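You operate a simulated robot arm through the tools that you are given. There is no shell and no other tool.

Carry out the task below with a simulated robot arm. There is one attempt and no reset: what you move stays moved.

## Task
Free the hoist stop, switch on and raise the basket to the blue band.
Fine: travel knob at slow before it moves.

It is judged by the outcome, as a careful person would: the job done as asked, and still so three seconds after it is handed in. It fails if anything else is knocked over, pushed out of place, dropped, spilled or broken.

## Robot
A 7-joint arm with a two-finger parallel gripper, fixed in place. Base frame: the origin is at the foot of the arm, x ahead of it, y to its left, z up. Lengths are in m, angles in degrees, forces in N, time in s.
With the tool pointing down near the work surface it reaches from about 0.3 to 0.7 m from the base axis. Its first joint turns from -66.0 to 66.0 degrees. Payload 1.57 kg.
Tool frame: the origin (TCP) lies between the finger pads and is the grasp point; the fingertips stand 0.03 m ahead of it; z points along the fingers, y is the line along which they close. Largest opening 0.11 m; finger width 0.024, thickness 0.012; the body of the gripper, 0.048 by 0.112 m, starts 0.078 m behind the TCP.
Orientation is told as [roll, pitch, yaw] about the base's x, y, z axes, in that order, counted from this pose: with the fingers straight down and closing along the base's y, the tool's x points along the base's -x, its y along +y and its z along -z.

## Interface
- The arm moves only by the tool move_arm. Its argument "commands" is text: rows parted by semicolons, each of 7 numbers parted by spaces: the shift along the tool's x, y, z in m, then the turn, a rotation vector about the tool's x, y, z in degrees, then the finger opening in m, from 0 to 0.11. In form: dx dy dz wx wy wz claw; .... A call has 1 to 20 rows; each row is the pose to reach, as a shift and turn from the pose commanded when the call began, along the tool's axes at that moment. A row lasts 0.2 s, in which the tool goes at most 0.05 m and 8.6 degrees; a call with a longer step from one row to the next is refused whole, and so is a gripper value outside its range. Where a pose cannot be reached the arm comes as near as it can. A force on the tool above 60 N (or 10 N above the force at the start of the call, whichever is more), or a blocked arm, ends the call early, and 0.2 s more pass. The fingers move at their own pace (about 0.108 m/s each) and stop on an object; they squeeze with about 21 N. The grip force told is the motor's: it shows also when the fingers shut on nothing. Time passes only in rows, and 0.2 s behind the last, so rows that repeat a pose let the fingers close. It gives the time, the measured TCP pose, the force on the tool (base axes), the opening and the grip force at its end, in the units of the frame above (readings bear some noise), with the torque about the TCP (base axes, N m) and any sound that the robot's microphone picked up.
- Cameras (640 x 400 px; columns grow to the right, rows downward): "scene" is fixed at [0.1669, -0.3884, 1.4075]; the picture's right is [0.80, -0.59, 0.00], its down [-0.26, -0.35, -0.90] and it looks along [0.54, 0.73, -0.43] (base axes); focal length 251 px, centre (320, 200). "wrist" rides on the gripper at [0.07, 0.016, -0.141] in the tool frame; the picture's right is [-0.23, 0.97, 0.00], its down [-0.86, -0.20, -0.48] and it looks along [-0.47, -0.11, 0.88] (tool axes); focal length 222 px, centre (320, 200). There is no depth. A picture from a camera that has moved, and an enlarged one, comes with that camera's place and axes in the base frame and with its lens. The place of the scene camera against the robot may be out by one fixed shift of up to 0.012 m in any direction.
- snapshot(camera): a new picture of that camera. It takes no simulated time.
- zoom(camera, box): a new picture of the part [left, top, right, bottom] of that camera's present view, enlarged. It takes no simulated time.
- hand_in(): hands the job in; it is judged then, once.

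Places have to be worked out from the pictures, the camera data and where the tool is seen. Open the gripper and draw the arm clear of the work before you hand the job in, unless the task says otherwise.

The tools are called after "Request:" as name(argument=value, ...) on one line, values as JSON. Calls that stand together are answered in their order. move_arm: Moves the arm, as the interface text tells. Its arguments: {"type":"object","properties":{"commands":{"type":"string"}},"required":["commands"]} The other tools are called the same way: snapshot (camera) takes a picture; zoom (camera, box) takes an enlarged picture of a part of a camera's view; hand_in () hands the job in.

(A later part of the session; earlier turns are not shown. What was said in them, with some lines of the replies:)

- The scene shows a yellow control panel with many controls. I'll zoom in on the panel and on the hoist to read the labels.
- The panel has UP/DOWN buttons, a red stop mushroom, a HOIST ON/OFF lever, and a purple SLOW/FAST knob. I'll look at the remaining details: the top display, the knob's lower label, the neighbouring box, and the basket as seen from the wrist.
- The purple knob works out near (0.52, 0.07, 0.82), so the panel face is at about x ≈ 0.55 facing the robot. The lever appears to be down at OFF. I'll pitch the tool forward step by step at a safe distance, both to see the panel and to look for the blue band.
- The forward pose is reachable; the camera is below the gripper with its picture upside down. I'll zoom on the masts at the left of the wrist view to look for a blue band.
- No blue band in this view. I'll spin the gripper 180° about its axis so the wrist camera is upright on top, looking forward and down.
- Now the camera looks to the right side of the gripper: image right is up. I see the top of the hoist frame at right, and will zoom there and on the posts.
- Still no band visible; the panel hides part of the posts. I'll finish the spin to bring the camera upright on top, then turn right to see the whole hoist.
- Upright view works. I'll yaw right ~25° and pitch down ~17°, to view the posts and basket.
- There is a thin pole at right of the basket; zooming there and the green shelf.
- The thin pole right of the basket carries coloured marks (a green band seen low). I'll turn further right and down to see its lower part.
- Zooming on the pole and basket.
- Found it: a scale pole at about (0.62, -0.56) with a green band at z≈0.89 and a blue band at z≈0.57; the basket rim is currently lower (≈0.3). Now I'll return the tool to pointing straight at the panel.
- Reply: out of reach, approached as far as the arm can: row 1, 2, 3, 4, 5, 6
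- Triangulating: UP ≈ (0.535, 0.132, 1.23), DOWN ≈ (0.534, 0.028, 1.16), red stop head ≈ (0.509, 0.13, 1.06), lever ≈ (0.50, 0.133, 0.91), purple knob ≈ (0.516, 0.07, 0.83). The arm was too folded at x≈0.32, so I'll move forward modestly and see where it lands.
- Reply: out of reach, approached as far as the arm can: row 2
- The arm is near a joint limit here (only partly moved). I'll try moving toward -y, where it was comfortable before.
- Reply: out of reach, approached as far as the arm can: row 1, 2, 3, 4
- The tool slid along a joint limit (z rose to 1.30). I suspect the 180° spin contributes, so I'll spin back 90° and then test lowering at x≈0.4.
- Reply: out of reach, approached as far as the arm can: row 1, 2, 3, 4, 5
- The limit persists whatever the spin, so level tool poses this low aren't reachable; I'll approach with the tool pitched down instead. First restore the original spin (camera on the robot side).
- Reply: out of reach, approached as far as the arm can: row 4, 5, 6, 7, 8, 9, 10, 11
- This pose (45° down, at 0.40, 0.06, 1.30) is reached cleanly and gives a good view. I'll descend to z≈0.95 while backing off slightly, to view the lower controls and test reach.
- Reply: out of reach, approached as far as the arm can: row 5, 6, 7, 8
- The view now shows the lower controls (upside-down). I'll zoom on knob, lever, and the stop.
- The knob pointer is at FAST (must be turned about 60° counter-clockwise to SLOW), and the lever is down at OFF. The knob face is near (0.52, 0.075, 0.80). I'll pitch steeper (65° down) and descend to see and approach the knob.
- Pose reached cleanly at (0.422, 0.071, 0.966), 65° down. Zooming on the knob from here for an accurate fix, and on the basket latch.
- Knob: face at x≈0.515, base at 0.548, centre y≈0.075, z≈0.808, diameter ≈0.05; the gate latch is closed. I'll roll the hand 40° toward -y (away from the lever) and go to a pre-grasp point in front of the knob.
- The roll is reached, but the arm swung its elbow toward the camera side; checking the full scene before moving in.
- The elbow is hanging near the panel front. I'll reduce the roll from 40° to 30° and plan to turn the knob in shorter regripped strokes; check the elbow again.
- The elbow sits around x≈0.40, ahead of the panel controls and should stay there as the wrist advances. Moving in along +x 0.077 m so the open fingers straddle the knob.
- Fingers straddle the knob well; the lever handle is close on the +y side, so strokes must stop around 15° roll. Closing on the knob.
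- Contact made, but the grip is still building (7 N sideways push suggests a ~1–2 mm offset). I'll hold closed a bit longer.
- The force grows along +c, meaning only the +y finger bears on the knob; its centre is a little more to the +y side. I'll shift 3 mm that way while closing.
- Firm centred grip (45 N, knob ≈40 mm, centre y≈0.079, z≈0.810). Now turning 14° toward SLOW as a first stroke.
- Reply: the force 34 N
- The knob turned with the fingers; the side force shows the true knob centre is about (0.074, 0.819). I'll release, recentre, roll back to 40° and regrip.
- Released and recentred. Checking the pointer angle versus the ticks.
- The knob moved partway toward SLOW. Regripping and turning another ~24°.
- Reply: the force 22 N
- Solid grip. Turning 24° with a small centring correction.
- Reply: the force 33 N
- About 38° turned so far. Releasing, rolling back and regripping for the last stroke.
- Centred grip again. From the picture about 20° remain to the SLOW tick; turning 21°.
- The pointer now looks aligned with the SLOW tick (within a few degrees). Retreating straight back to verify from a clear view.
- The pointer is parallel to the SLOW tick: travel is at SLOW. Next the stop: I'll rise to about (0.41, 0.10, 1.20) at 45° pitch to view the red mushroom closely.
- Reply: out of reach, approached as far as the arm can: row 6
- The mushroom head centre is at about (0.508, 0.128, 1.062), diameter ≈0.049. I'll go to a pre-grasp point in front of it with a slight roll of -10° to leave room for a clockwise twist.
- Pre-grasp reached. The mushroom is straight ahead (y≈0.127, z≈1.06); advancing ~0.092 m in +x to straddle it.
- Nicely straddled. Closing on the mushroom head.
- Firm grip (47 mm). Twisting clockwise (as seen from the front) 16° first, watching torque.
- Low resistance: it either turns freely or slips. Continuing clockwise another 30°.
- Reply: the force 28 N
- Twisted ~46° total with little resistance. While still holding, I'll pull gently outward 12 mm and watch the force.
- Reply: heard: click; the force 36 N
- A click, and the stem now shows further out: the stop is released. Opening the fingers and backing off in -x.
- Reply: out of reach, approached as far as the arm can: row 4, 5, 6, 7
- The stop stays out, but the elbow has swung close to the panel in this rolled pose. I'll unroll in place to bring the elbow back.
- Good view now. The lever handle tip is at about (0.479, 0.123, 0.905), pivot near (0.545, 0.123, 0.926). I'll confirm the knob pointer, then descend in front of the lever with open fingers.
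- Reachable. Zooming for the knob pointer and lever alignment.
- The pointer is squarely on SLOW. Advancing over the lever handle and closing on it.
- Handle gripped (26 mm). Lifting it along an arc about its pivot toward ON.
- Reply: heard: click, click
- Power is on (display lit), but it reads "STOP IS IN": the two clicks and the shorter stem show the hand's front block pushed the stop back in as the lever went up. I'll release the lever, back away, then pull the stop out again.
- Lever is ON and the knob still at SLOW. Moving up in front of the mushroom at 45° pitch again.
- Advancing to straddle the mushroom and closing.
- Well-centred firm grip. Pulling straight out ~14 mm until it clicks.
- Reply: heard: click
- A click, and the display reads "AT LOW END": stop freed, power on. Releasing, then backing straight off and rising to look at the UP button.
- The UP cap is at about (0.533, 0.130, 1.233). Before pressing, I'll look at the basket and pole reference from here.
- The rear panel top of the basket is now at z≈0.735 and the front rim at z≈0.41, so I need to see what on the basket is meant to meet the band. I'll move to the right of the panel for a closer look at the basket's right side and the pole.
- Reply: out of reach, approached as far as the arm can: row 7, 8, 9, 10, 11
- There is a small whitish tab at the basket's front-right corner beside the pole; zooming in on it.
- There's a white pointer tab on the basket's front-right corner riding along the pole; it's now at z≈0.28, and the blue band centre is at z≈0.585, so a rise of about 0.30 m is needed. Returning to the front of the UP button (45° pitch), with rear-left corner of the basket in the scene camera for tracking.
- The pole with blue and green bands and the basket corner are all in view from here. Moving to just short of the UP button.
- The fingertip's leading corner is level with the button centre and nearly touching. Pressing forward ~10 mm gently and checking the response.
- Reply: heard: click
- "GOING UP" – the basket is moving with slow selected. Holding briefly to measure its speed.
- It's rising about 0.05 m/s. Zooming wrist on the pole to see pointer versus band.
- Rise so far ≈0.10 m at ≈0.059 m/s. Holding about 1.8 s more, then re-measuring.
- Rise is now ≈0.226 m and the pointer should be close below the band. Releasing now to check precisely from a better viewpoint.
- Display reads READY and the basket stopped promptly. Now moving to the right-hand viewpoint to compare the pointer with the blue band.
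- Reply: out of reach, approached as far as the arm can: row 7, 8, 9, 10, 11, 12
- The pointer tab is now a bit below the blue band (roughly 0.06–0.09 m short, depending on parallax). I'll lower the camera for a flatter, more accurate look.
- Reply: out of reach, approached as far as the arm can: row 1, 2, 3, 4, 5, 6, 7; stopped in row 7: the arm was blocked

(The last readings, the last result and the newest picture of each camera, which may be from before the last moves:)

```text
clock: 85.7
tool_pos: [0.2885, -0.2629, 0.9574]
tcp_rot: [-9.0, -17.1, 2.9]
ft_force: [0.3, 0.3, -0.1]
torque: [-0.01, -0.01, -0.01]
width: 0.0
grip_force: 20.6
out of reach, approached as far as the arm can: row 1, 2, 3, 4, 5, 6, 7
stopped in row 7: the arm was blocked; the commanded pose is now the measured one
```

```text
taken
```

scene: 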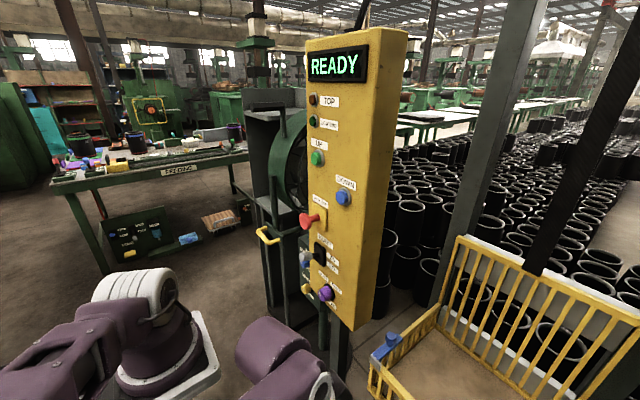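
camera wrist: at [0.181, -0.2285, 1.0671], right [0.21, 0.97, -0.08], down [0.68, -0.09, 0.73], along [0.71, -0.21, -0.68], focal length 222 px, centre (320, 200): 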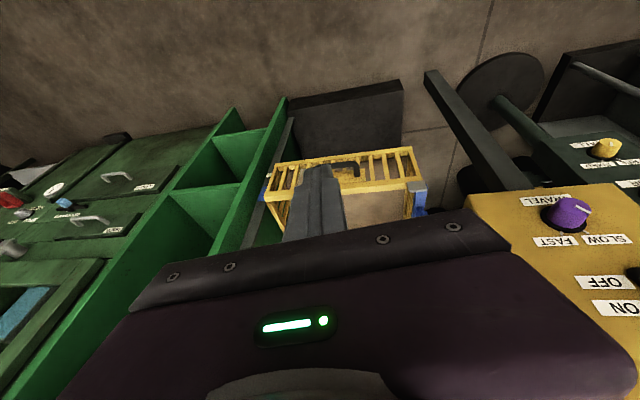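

The arm reported being blocked, and the scene picture shifted slightly — a link is probably pressing on something (the camera mast side). I'll back out the way I came at once.

Request:
move_arm(commands="-0.02 0.015 -0.03 0 0 0 0; -0.045 0.03 -0.06 0 0 0 0; -0.07 0.05 -0.085 0 0 0 0; -0.07 0.07 -0.1 0 0 0 0")

Request:
snapshot(camera="scene")

Request:
zoom(camera="scene", box=[290, 20, 418, 100])

Request:
snapshot(camera="wrist")

```text
clock: 86.7
tool_pos: [0.3285, -0.1807, 1.0584]
tcp_rot: [-8.4, -17.1, 2.5]
ft_force: [0.0, 0.1, 1.0]
torque: [0.01, 0.02, 0.0]
width: 0.0
grip_force: 21.1
out of reach, approached as far as the arm can: row 3
```

```text
taken
```

scene: 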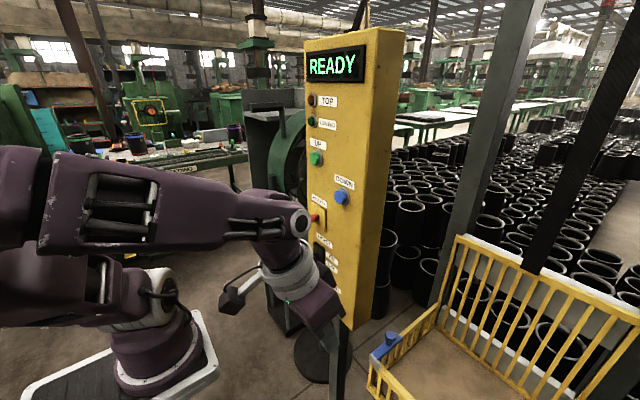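

```text
5.00 times, centred on (354, 60) of scene
camera zoom: at [0.1669, -0.3884, 1.4075], right [0.8, -0.59, 0.0], down [-0.26, -0.35, -0.9], along [0.54, 0.73, -0.43], focal length 1255 px, centre (150, 900)
```

zoom: 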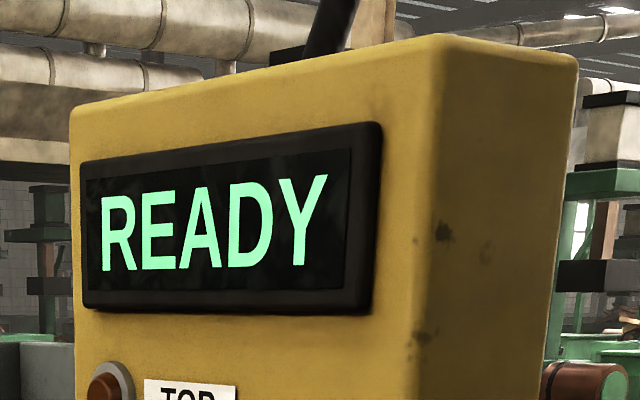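

```text
taken
camera wrist: at [0.2208, -0.1478, 1.1698], right [0.22, 0.97, -0.07], down [0.67, -0.1, 0.73], along [0.71, -0.2, -0.68], focal length 222 px, centre (320, 200)
```

wrist: 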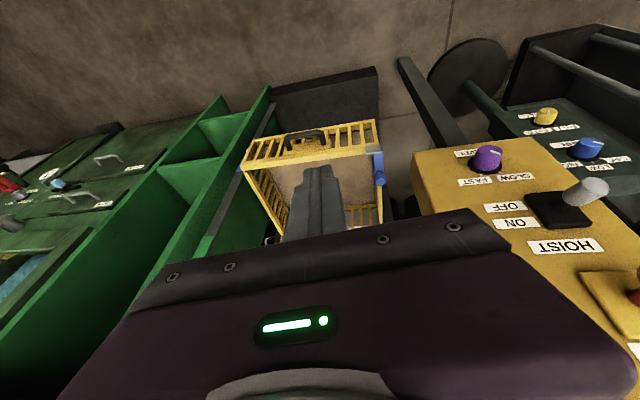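

The scene view is back to exactly its original framing and nothing has moved, so that was just flex; I won't go there again. I estimate about 0.067 m more rise (≈1 s). Returning to the UP button via a safe path.

Request:
move_arm(commands="-0.02 0.03 -0.02 -1.3 0 0.4 0; -0.04 0.06 -0.04 -2.6 0 0.8 0; -0.06 0.09 -0.06 -4 0 1.2 0; -0.08 0.12 -0.08 -5.3 0 1.6 0; -0.1 0.15 -0.1 -6.6 0 2 0; -0.12 0.18 -0.118 -8 0 2.45 0; -0.12 0.18 -0.118 -8 0 2.45 0")

Request:
snapshot(camera="scene")

```text
clock: 88.3
tool_pos: [0.3988, 0.0165, 1.1826]
tcp_rot: [0.2, -17.5, 0.0]
ft_force: [0.6, -0.5, 0.2]
torque: [-0.02, 0.0, 0.01]
width: 0.0
grip_force: 21.0
out of reach, approached as far as the arm can: row 6, 7
```

```text
taken
```

scene: 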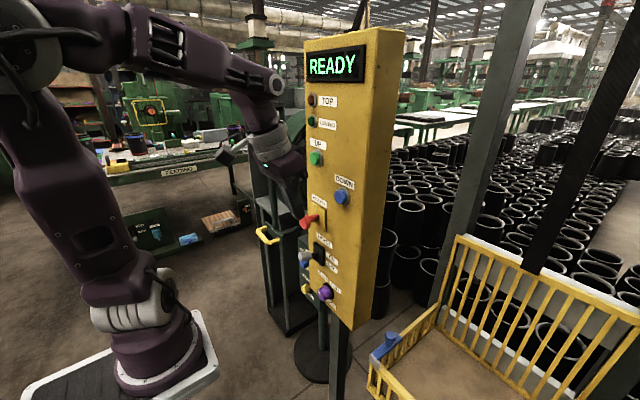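

Upright orientation regained. Moving to the front of UP with 45° pitch, then the same -15° yaw as before.

Request:
move_arm(commands="-0.011 0.025 -0.015 0 -6 0 0; -0.022 0.05 -0.03 0 -12 0 0; -0.033 0.075 -0.045 0 -18 0 0; -0.045 0.1 -0.06 0 -24 0 0; -0.0559 0.1235 -0.0741 0 -27.5 0 0; -0.0559 0.1235 -0.0741 0 -27.5 0 0")

Request:
move_arm(commands="0 0 0 3.5 0 3.5 0; 0 0 0 7 0 7 0; 0 0 0 10.6 0 10.6 0; 0 0 0 10.6 0 10.6 0")

```text
clock: 89.7
tool_pos: [0.4312, 0.1409, 1.2705]
tcp_rot: [0.5, -44.9, -0.3]
ft_force: [0.0, -1.4, -0.6]
torque: [0.03, 0.01, 0.05]
width: 0.0003
grip_force: 20.5
```

```text
clock: 90.7
tool_pos: [0.4302, 0.1399, 1.2682]
tcp_rot: [0.4, -44.7, -15.3]
ft_force: [0.6, 0.1, -0.2]
torque: [0.03, -0.06, 0.02]
width: 0.0
grip_force: 20.7
```

Same pre-pose as last time. Approaching to just short of UP.

Request:
move_arm(commands="-0.0108 0.0036 0.0276 0 0 0 0; -0.0218 0.0072 0.0547 0 0 0 0; -0.0218 0.0072 0.0547 0 0 0 0")

```text
clock: 91.5
tool_pos: [0.4844, 0.1324, 1.2466]
tcp_rot: [0.4, -44.7, -15.2]
ft_force: [-0.6, -0.5, 0.2]
torque: [0.0, -0.01, -0.02]
width: 0.0
grip_force: 21.3
```

Pressing UP for about 0.9 s, then releasing in the same call.

Request:
move_arm(commands="-0.0041 0.0016 0.0041 0 0 0 0; -0.0074 0.0028 0.0074 0 0 0 0; -0.0074 0.0028 0.0074 0 0 0 0; -0.0074 0.0028 0.0074 0 0 0 0; -0.0074 0.0028 0.0074 0 0 0 0; 0.0205 -0.0078 -0.0205 0 0 0 0; 0.0273 -0.0104 -0.0273 0 0 0 0")

Request:
snapshot(camera="scene")

Request:
zoom(camera="scene", box=[400, 180, 640, 400])

Request:
snapshot(camera="wrist")

```text
clock: 93.1
tool_pos: [0.444, 0.1336, 1.2462]
tcp_rot: [0.4, -44.7, -15.2]
ft_force: [0.2, 0.2, 0.5]
torque: [-0.01, 0.0, 0.0]
width: 0.0001
grip_force: 21.5
heard: click
```

```text
taken
```

scene: 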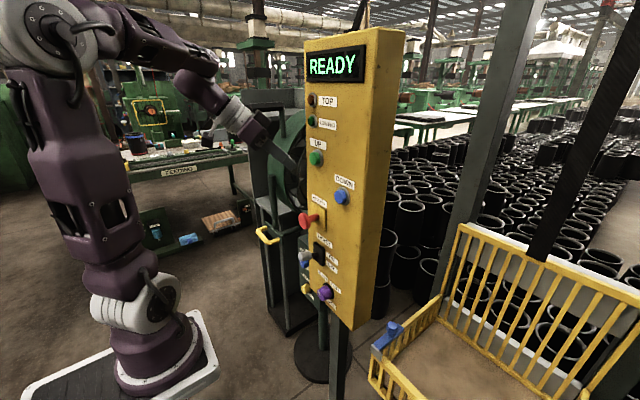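

```text
1.82 times, centred on (520, 290) of scene
camera zoom: at [0.1669, -0.3884, 1.4075], right [0.8, -0.59, 0.0], down [-0.26, -0.35, -0.9], along [0.54, 0.73, -0.43], focal length 456 px, centre (-44, 36)
```

zoom: 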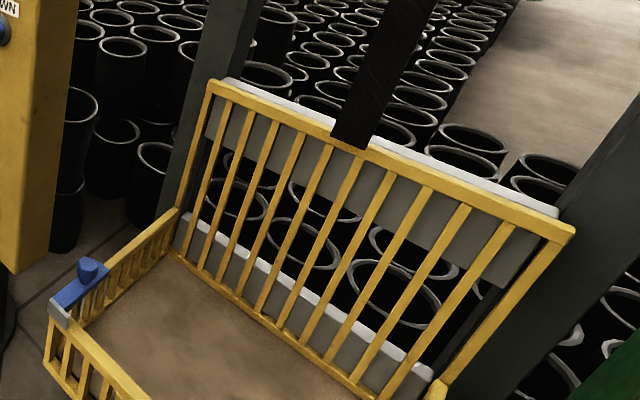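

```text
taken
camera wrist: at [0.3054, 0.1873, 1.298], right [0.41, 0.9, 0.16], down [0.21, -0.27, 0.94], along [0.89, -0.35, -0.3], focal length 222 px, centre (320, 200)
```

wrist: 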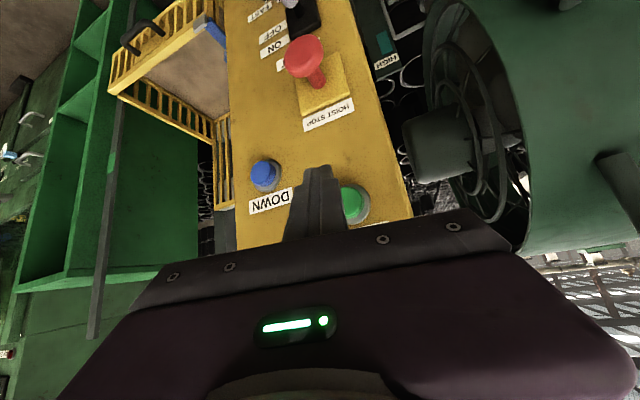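

Rise this time ≈0.039 m (total ≈0.27). Going again to the right-hand viewpoint (the safe, higher one) to check pointer against band.

Request:
move_arm(commands="0.01 0 -0.01 -3.5 0 -3.5 0; 0.015 0 -0.015 -7 0 -7 0; 0.015 0 -0.015 -10.6 0 -10.6 0; 0.015 0 -0.015 -10.6 0 -10.6 0")

Request:
move_arm(commands="0.005 -0.04 0.005 0 0 0 0; 0.015 -0.08 0.012 0 0 0 0; 0.03 -0.12 0.024 0 3 0 0; 0.045 -0.155 0.036 0 6 0 0; 0.06 -0.19 0.048 0 10 0 0; 0.075 -0.225 0.06 0 14 0 0; 0.09 -0.26 0.072 0 18 0 0; 0.105 -0.295 0.084 0 22 0 0; 0.12 -0.32 0.096 0 25 0 0; 0.12 -0.32 0.096 0 25 0 0")

Request:
snapshot(camera="wrist")

Request:
zoom(camera="wrist", box=[210, 120, 260, 200])

Request:
snapshot(camera="scene")

```text
clock: 94.1
tool_pos: [0.4228, 0.1378, 1.2469]
tcp_rot: [0.6, -44.9, -0.2]
ft_force: [0.0, 0.4, -0.4]
torque: [-0.03, -0.01, 0.01]
width: 0.0
grip_force: 21.1
```

```text
clock: 96.3
tool_pos: [0.3465, -0.1646, 1.1027]
tcp_rot: [0.3, -19.8, -0.1]
ft_force: [-0.4, -0.5, -0.9]
torque: [-0.01, 0.0, 0.0]
width: 0.0
grip_force: 20.9
out of reach, approached as far as the arm can: row 7, 8, 9, 10
```

```text
taken
camera wrist: at [0.2341, -0.1482, 1.2116], right [0.21, 0.97, 0.08], down [0.64, -0.2, 0.74], along [0.74, -0.1, -0.67], focal length 222 px, centre (320, 200)
```

wrist: 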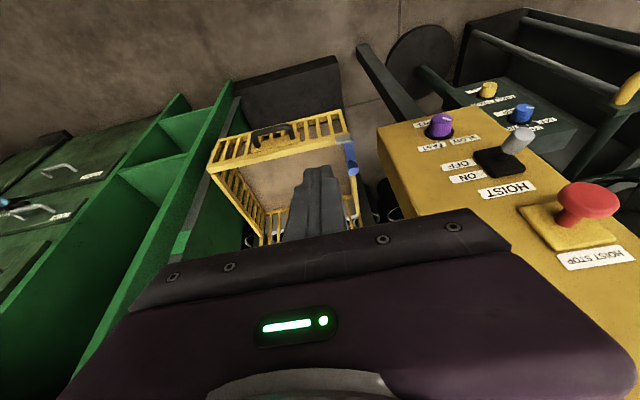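

```text
5.00 times, centred on (235, 160) of wrist
camera zoom: at [0.2341, -0.1482, 1.2116], right [0.21, 0.97, 0.08], down [0.64, -0.2, 0.74], along [0.74, -0.1, -0.67], focal length 1111 px, centre (745, 400)
```

zoom: 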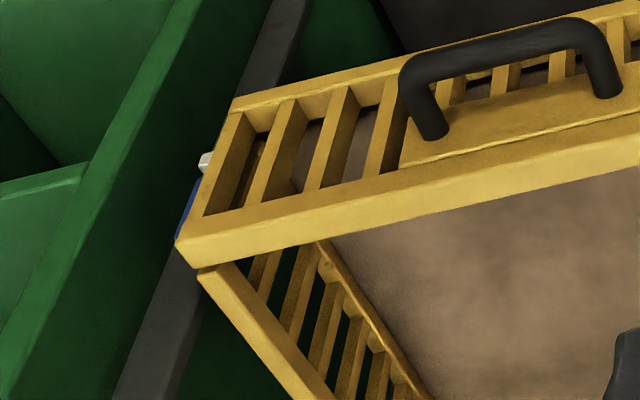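

```text
taken
```

scene: 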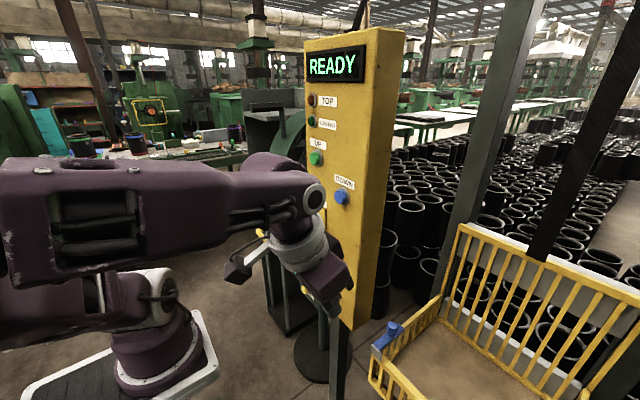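

Request:
zoom(camera="wrist", box=[193, 138, 233, 178])

Request:
zoom(camera="wrist", box=[170, 120, 240, 260])

```text
10.00 times, centred on (213, 158) of wrist
camera zoom: at [0.2341, -0.1482, 1.2116], right [0.21, 0.97, 0.08], down [0.64, -0.2, 0.74], along [0.74, -0.1, -0.67], focal length 2221 px, centre (1390, 620)
```

zoom: 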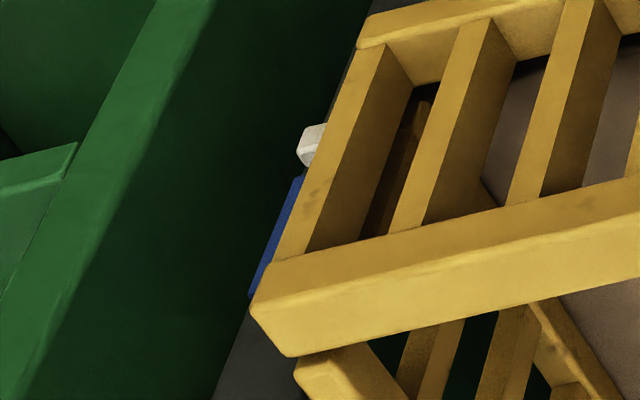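

```text
2.86 times, centred on (205, 190) of wrist
camera zoom: at [0.2341, -0.1482, 1.2116], right [0.21, 0.97, 0.08], down [0.64, -0.2, 0.74], along [0.74, -0.1, -0.67], focal length 635 px, centre (649, 229)
```

zoom: 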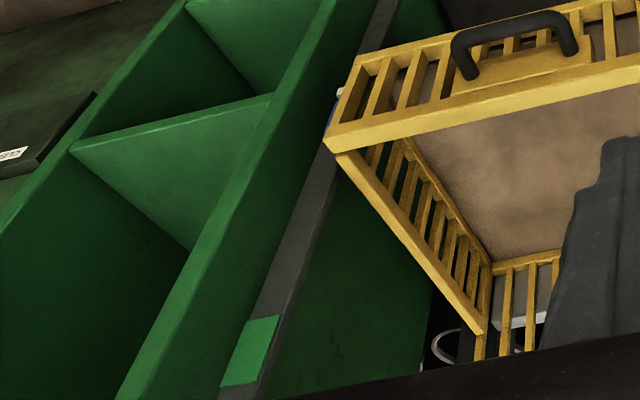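

The pointer appears just under the band from here, but there's parallax because it sits slightly in front of the pole. I'll take a second view from higher up to resolve that.

Request:
move_arm(commands="-0.0142 0 -0.039 0 0 0 0; -0.0285 0 -0.078 0 0 0 0; -0.0427 0 -0.1175 0 0 0 0; -0.057 0 -0.157 0 0 0 0; -0.0712 0 -0.196 0 0 0 0; -0.0855 0 -0.235 0 0 0 0; -0.0855 0 -0.235 0 0 0 0")

Request:
snapshot(camera="wrist")

Request:
zoom(camera="wrist", box=[190, 90, 270, 170])

```text
clock: 97.9
tool_pos: [0.3094, -0.122, 1.3155]
tcp_rot: [0.4, -20.0, -0.3]
ft_force: [-0.2, 0.0, 0.2]
torque: [-0.04, -0.01, -0.02]
width: 0.0
grip_force: 20.6
out of reach, approached as far as the arm can: row 2, 3, 4, 5, 6, 7
```

```text
taken
camera wrist: at [0.1978, -0.1062, 1.4248], right [0.21, 0.97, 0.08], down [0.64, -0.2, 0.74], along [0.74, -0.1, -0.67], focal length 222 px, centre (320, 200)
```

wrist: 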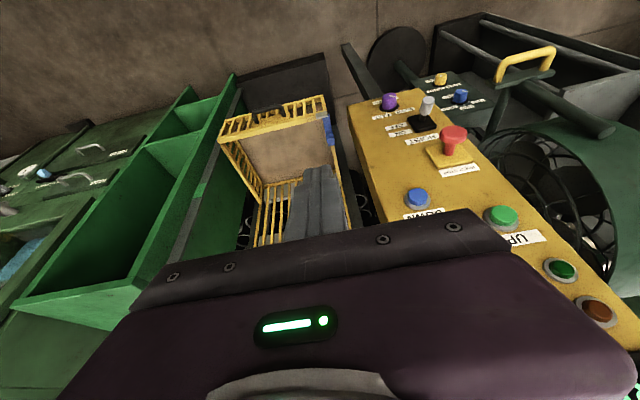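

```text
5.00 times, centred on (230, 130) of wrist
camera zoom: at [0.1978, -0.1062, 1.4248], right [0.21, 0.97, 0.08], down [0.64, -0.2, 0.74], along [0.74, -0.1, -0.67], focal length 1111 px, centre (770, 550)
```

zoom: 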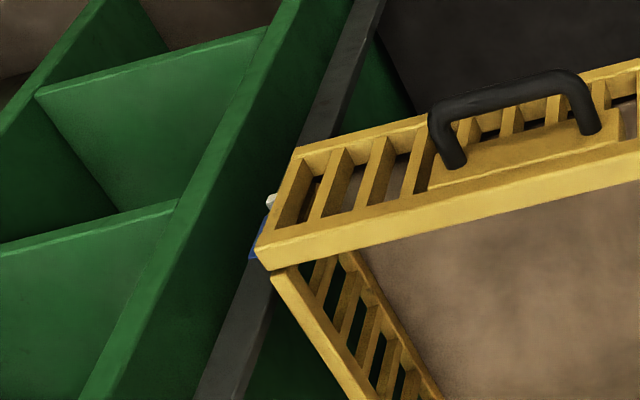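

Request:
zoom(camera="wrist", box=[225, 118, 265, 158])

Request:
zoom(camera="wrist", box=[235, 124, 251, 148])

```text
10.00 times, centred on (245, 138) of wrist
camera zoom: at [0.1978, -0.1062, 1.4248], right [0.21, 0.97, 0.08], down [0.64, -0.2, 0.74], along [0.74, -0.1, -0.67], focal length 2221 px, centre (1070, 820)
```

zoom: 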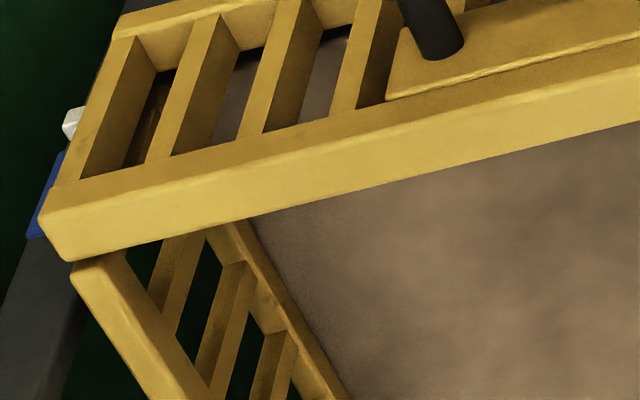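

```text
16.00 times, centred on (243, 136) of wrist
camera zoom: at [0.1978, -0.1062, 1.4248], right [0.21, 0.97, 0.08], down [0.64, -0.2, 0.74], along [0.74, -0.1, -0.67], focal length 3554 px, centre (1552, 1224)
```

zoom: 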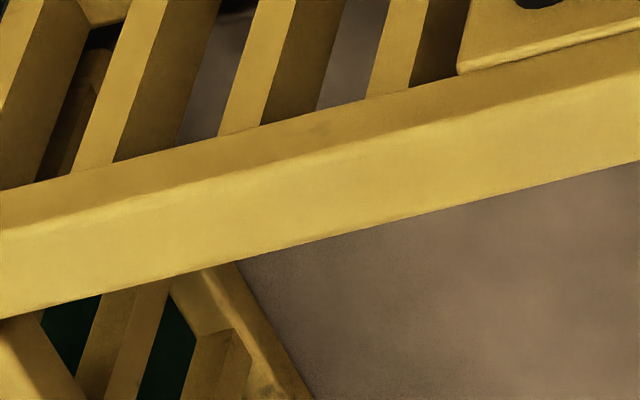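

Combining the two views: pointer true z≈0.588, band 0.575–0.637 (centre ≈0.606). It is inside the band but about 0.018 m low of centre, so I'll give UP one short tap (~0.2 s). Returning to the button.

Request:
move_arm(commands="-0.014 0.037 0.012 0 -3.5 0 0; -0.028 0.075 0.024 0 -7 0 0; -0.042 0.112 0.036 0 -10.5 0 0; -0.056 0.15 0.048 0 -14 0 0; -0.07 0.187 0.06 0 -18 0 0; -0.084 0.225 0.072 0 -22 0 0; -0.098 0.262 0.0842 0 -25 0 0; -0.098 0.262 0.0842 0 -25 0 0")

Request:
move_arm(commands="0 0 0 3.5 0 3.5 0; 0 0 0 7 0 7 0; 0 0 0 10.6 0 10.6 0; 0 0 0 10.6 0 10.6 0")

```text
clock: 99.7
tool_pos: [0.4279, 0.1396, 1.2727]
tcp_rot: [0.7, -44.8, -0.3]
ft_force: [0.4, -0.1, -0.2]
torque: [-0.01, 0.0, -0.01]
width: 0.0002
grip_force: 21.3
```

```text
clock: 100.7
tool_pos: [0.4275, 0.1382, 1.2718]
tcp_rot: [0.3, -44.7, -15.2]
ft_force: [-1.1, -0.4, 0.4]
torque: [0.0, 0.0, -0.03]
width: 0.0
grip_force: 21.5
```

Approaching to just short of UP.

Request:
move_arm(commands="-0.011 0.0045 0.029 0 0 0 0; -0.0223 0.009 0.0577 0 0 0 0; -0.0223 0.009 0.0577 0 0 0 0")

```text
clock: 101.5
tool_pos: [0.4859, 0.1346, 1.2476]
tcp_rot: [0.4, -44.7, -15.2]
ft_force: [0.2, 0.9, 0.4]
torque: [0.02, 0.04, -0.02]
width: 0.0
grip_force: 20.8
```

Short tap: press, one hold row, release.

Request:
move_arm(commands="-0.0035 0.0014 0.0035 0 0 0 0; -0.0066 0.0025 0.0066 0 0 0 0; -0.0066 0.0025 0.0066 0 0 0 0; 0.0205 -0.0078 -0.0205 0 0 0 0; 0.0273 -0.0104 -0.0273 0 0 0 0")

Request:
snapshot(camera="scene")

Request:
zoom(camera="scene", box=[400, 180, 640, 400])

```text
clock: 102.7
tool_pos: [0.4453, 0.1331, 1.248]
tcp_rot: [0.4, -44.7, -15.2]
ft_force: [0.0, 0.2, -0.1]
torque: [0.05, 0.03, 0.0]
width: 0.0002
grip_force: 21.2
heard: click
```

```text
taken
```

scene: 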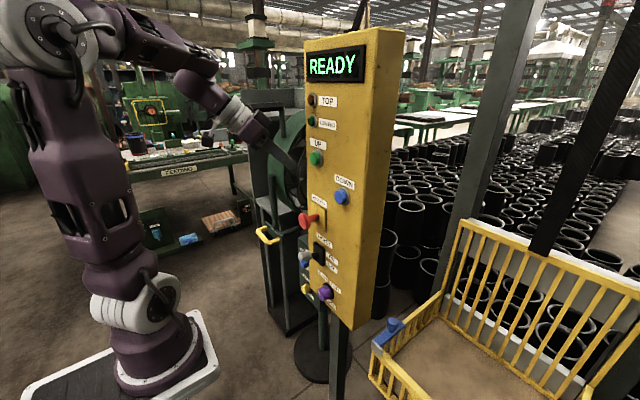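

```text
1.82 times, centred on (520, 290) of scene
camera zoom: at [0.1669, -0.3884, 1.4075], right [0.8, -0.59, 0.0], down [-0.26, -0.35, -0.9], along [0.54, 0.73, -0.43], focal length 456 px, centre (-44, 36)
```

zoom: 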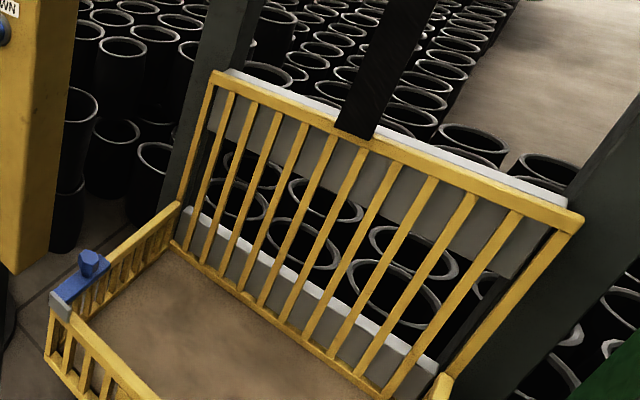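

Rise of ≈0.018 m, as intended. Verifying from the right-hand viewpoint.

Request:
move_arm(commands="0.01 0 -0.01 -3.5 0 -3.5 0; 0.015 0 -0.015 -7 0 -7 0; 0.015 0 -0.015 -10.6 0 -10.6 0; 0.015 0 -0.015 -10.6 0 -10.6 0")

Request:
move_arm(commands="0.005 -0.04 0.005 0 0 0 0; 0.015 -0.08 0.012 0 0 0 0; 0.03 -0.12 0.024 0 3 0 0; 0.045 -0.155 0.036 0 6 0 0; 0.06 -0.19 0.048 0 10 0 0; 0.075 -0.225 0.06 0 14 0 0; 0.09 -0.26 0.072 0 18 0 0; 0.105 -0.295 0.084 0 22 0 0; 0.12 -0.33 0.096 0 25 0 0; 0.135 -0.36 0.108 0 25 0 0; 0.135 -0.36 0.108 0 25 0 0")

Request:
snapshot(camera="wrist")

Request:
zoom(camera="wrist", box=[195, 140, 255, 200])

```text
clock: 103.7
tool_pos: [0.4243, 0.1384, 1.2476]
tcp_rot: [0.6, -44.8, -0.2]
ft_force: [-0.8, 0.2, 0.2]
torque: [-0.01, 0.01, -0.01]
width: 0.0
grip_force: 21.0
```

```text
clock: 106.1
tool_pos: [0.3352, -0.1925, 1.0837]
tcp_rot: [0.2, -19.9, -0.1]
ft_force: [-0.4, 0.6, -1.1]
torque: [-0.03, 0.0, 0.0]
width: 0.0001
grip_force: 20.5
out of reach, approached as far as the arm can: row 7, 8, 9, 10, 11
```

```text
taken
camera wrist: at [0.2227, -0.1764, 1.1932], right [0.21, 0.97, 0.08], down [0.64, -0.2, 0.74], along [0.74, -0.11, -0.67], focal length 222 px, centre (320, 200)
```

wrist: 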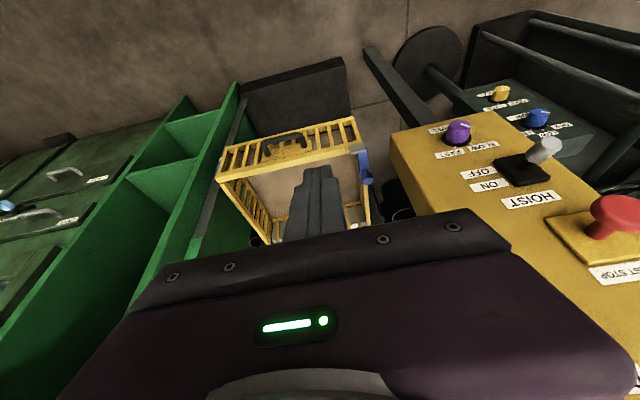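

```text
6.67 times, centred on (225, 170) of wrist
camera zoom: at [0.2227, -0.1764, 1.1932], right [0.21, 0.97, 0.08], down [0.64, -0.2, 0.74], along [0.74, -0.11, -0.67], focal length 1481 px, centre (953, 400)
```

zoom: 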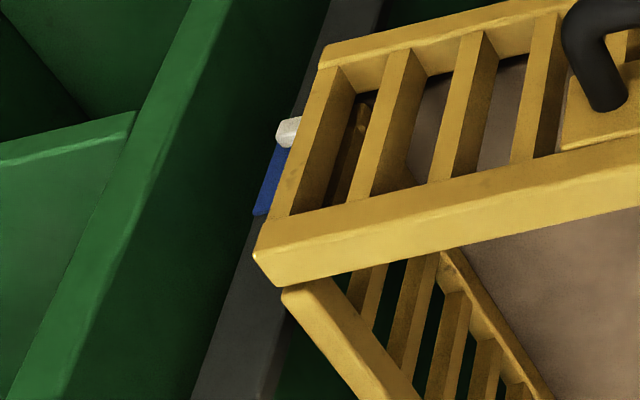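

Request:
zoom(camera="wrist", box=[225, 148, 255, 178])

Request:
zoom(camera="wrist", box=[215, 146, 255, 186])

```text
13.33 times, centred on (240, 163) of wrist
camera zoom: at [0.2227, -0.1764, 1.1932], right [0.21, 0.97, 0.08], down [0.64, -0.2, 0.74], along [0.74, -0.11, -0.67], focal length 2962 px, centre (1387, 693)
```

zoom: 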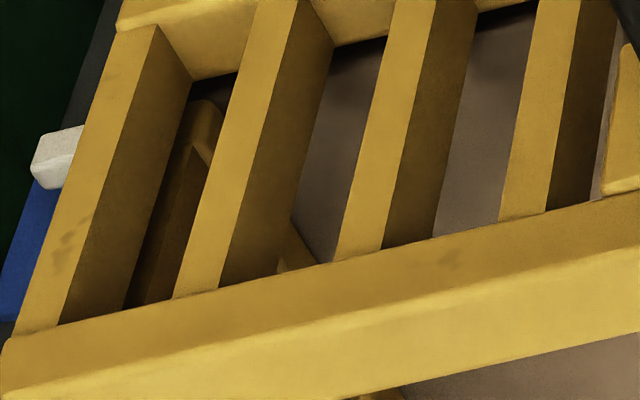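

```text
10.00 times, centred on (235, 166) of wrist
camera zoom: at [0.2227, -0.1764, 1.1932], right [0.21, 0.97, 0.08], down [0.64, -0.2, 0.74], along [0.74, -0.11, -0.67], focal length 2221 px, centre (1170, 540)
```

zoom: 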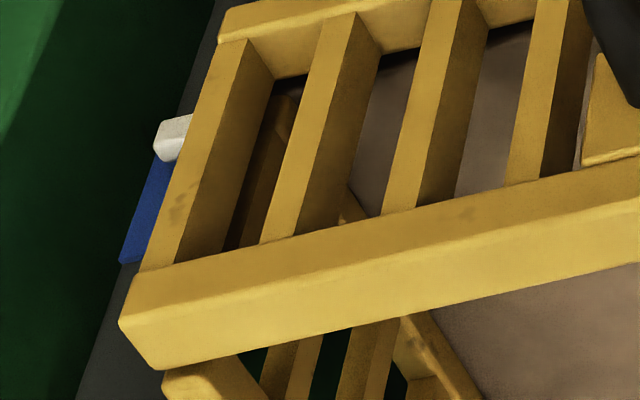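

The tab lies on the blue band; with parallax corrected its true z≈0.60, against a band of 0.575–0.637 — near the centre. Now I withdraw the arm up and back and open the gripper.

Request:
move_arm(commands="-0.0115 0.021 -0.034 0 0 0 0.02; -0.023 0.043 -0.068 0 0 0 0.04; -0.035 0.064 -0.102 0 3 0 0.06; -0.046 0.086 -0.135 0 7 0 0.08; -0.058 0.107 -0.169 0 11 0 0.1; -0.069 0.129 -0.203 0 15 0 0.11; -0.081 0.15 -0.237 0 20 0 0.11; -0.081 0.15 -0.237 0 20 0 0.11")

Request:
snapshot(camera="scene")

Request:
snapshot(camera="wrist")

Request:
zoom(camera="scene", box=[270, 20, 430, 320])

Request:
zoom(camera="scene", box=[400, 180, 640, 400])

```text
clock: 107.9
tool_pos: [0.2954, -0.0278, 1.3174]
tcp_rot: [0.2, 0.0, 0.2]
ft_force: [-0.4, 1.2, 0.5]
torque: [0.02, -0.02, -0.01]
width: 0.1099
grip_force: 0.1
out of reach, approached as far as the arm can: row 5, 6, 7, 8
```

```text
taken
```

scene: 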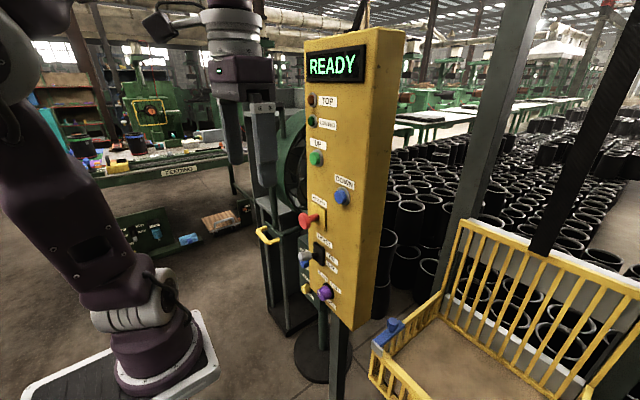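

```text
taken
camera wrist: at [0.2283, -0.0119, 1.4585], right [0.23, 0.97, 0.0], down [0.86, -0.2, 0.48], along [0.46, -0.1, -0.88], focal length 222 px, centre (320, 200)
```

wrist: 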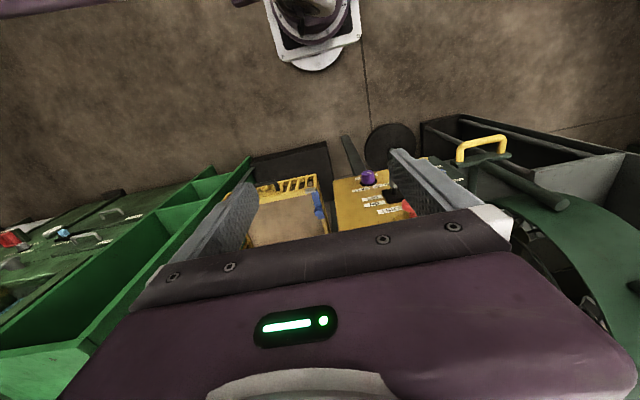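

```text
1.33 times, centred on (350, 170) of scene
camera zoom: at [0.1669, -0.3884, 1.4075], right [0.8, -0.59, 0.0], down [-0.26, -0.35, -0.9], along [0.54, 0.73, -0.43], focal length 335 px, centre (280, 240)
```

zoom: 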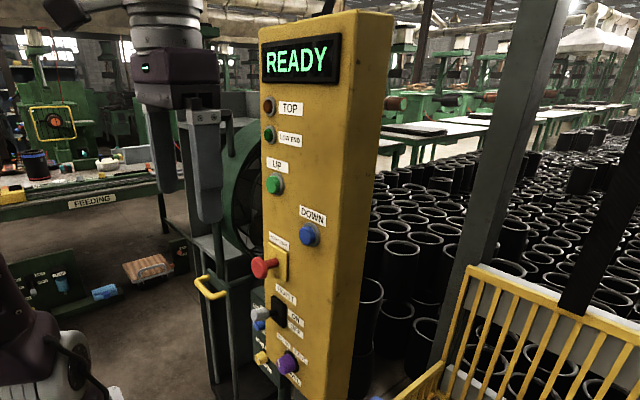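

```text
1.82 times, centred on (520, 290) of scene
camera zoom: at [0.1669, -0.3884, 1.4075], right [0.8, -0.59, 0.0], down [-0.26, -0.35, -0.9], along [0.54, 0.73, -0.43], focal length 456 px, centre (-44, 36)
```

zoom: 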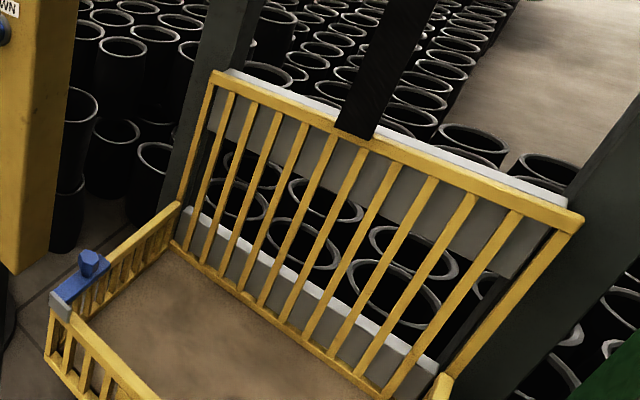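

The arm is clear with the gripper open and the display reads READY. The stop is out, the lever is at ON, the travel knob is at SLOW, and the basket is holding steady at the blue band, so I'm handing in.

Request:
hand_in()

```text
The job is handed in.
```

The hoist stop is free, the hoist is switched on, and the basket is at the blue band. I have handed the job in.

- **Travel knob:** it started at FAST. I turned it to SLOW before the basket moved.
- **Hoist stop:** I pulled it out, but while I was lifting the lever to ON the hand pushed it back in and the display read "STOP IS IN". I pulled it out again before pressing UP. It stayed out.
- **Basket:** I raised it about 0.29 m in three presses of UP. Its white pointer tab is at about z = 0.60, on a blue band that runs from about 0.575 to 0.637. I worked these heights out from camera views, so the pointer could be off by about 0.01 m, which still leaves it on the band.
- **Blocked move:** while I was lowering the wrist camera to check the basket, the arm was blocked once. The scene camera's view shifted slightly, then returned to where it was once I backed off. I saw nothing out of place.

At hand-in the display read READY, the arm was drawn clear, and the gripper was open.
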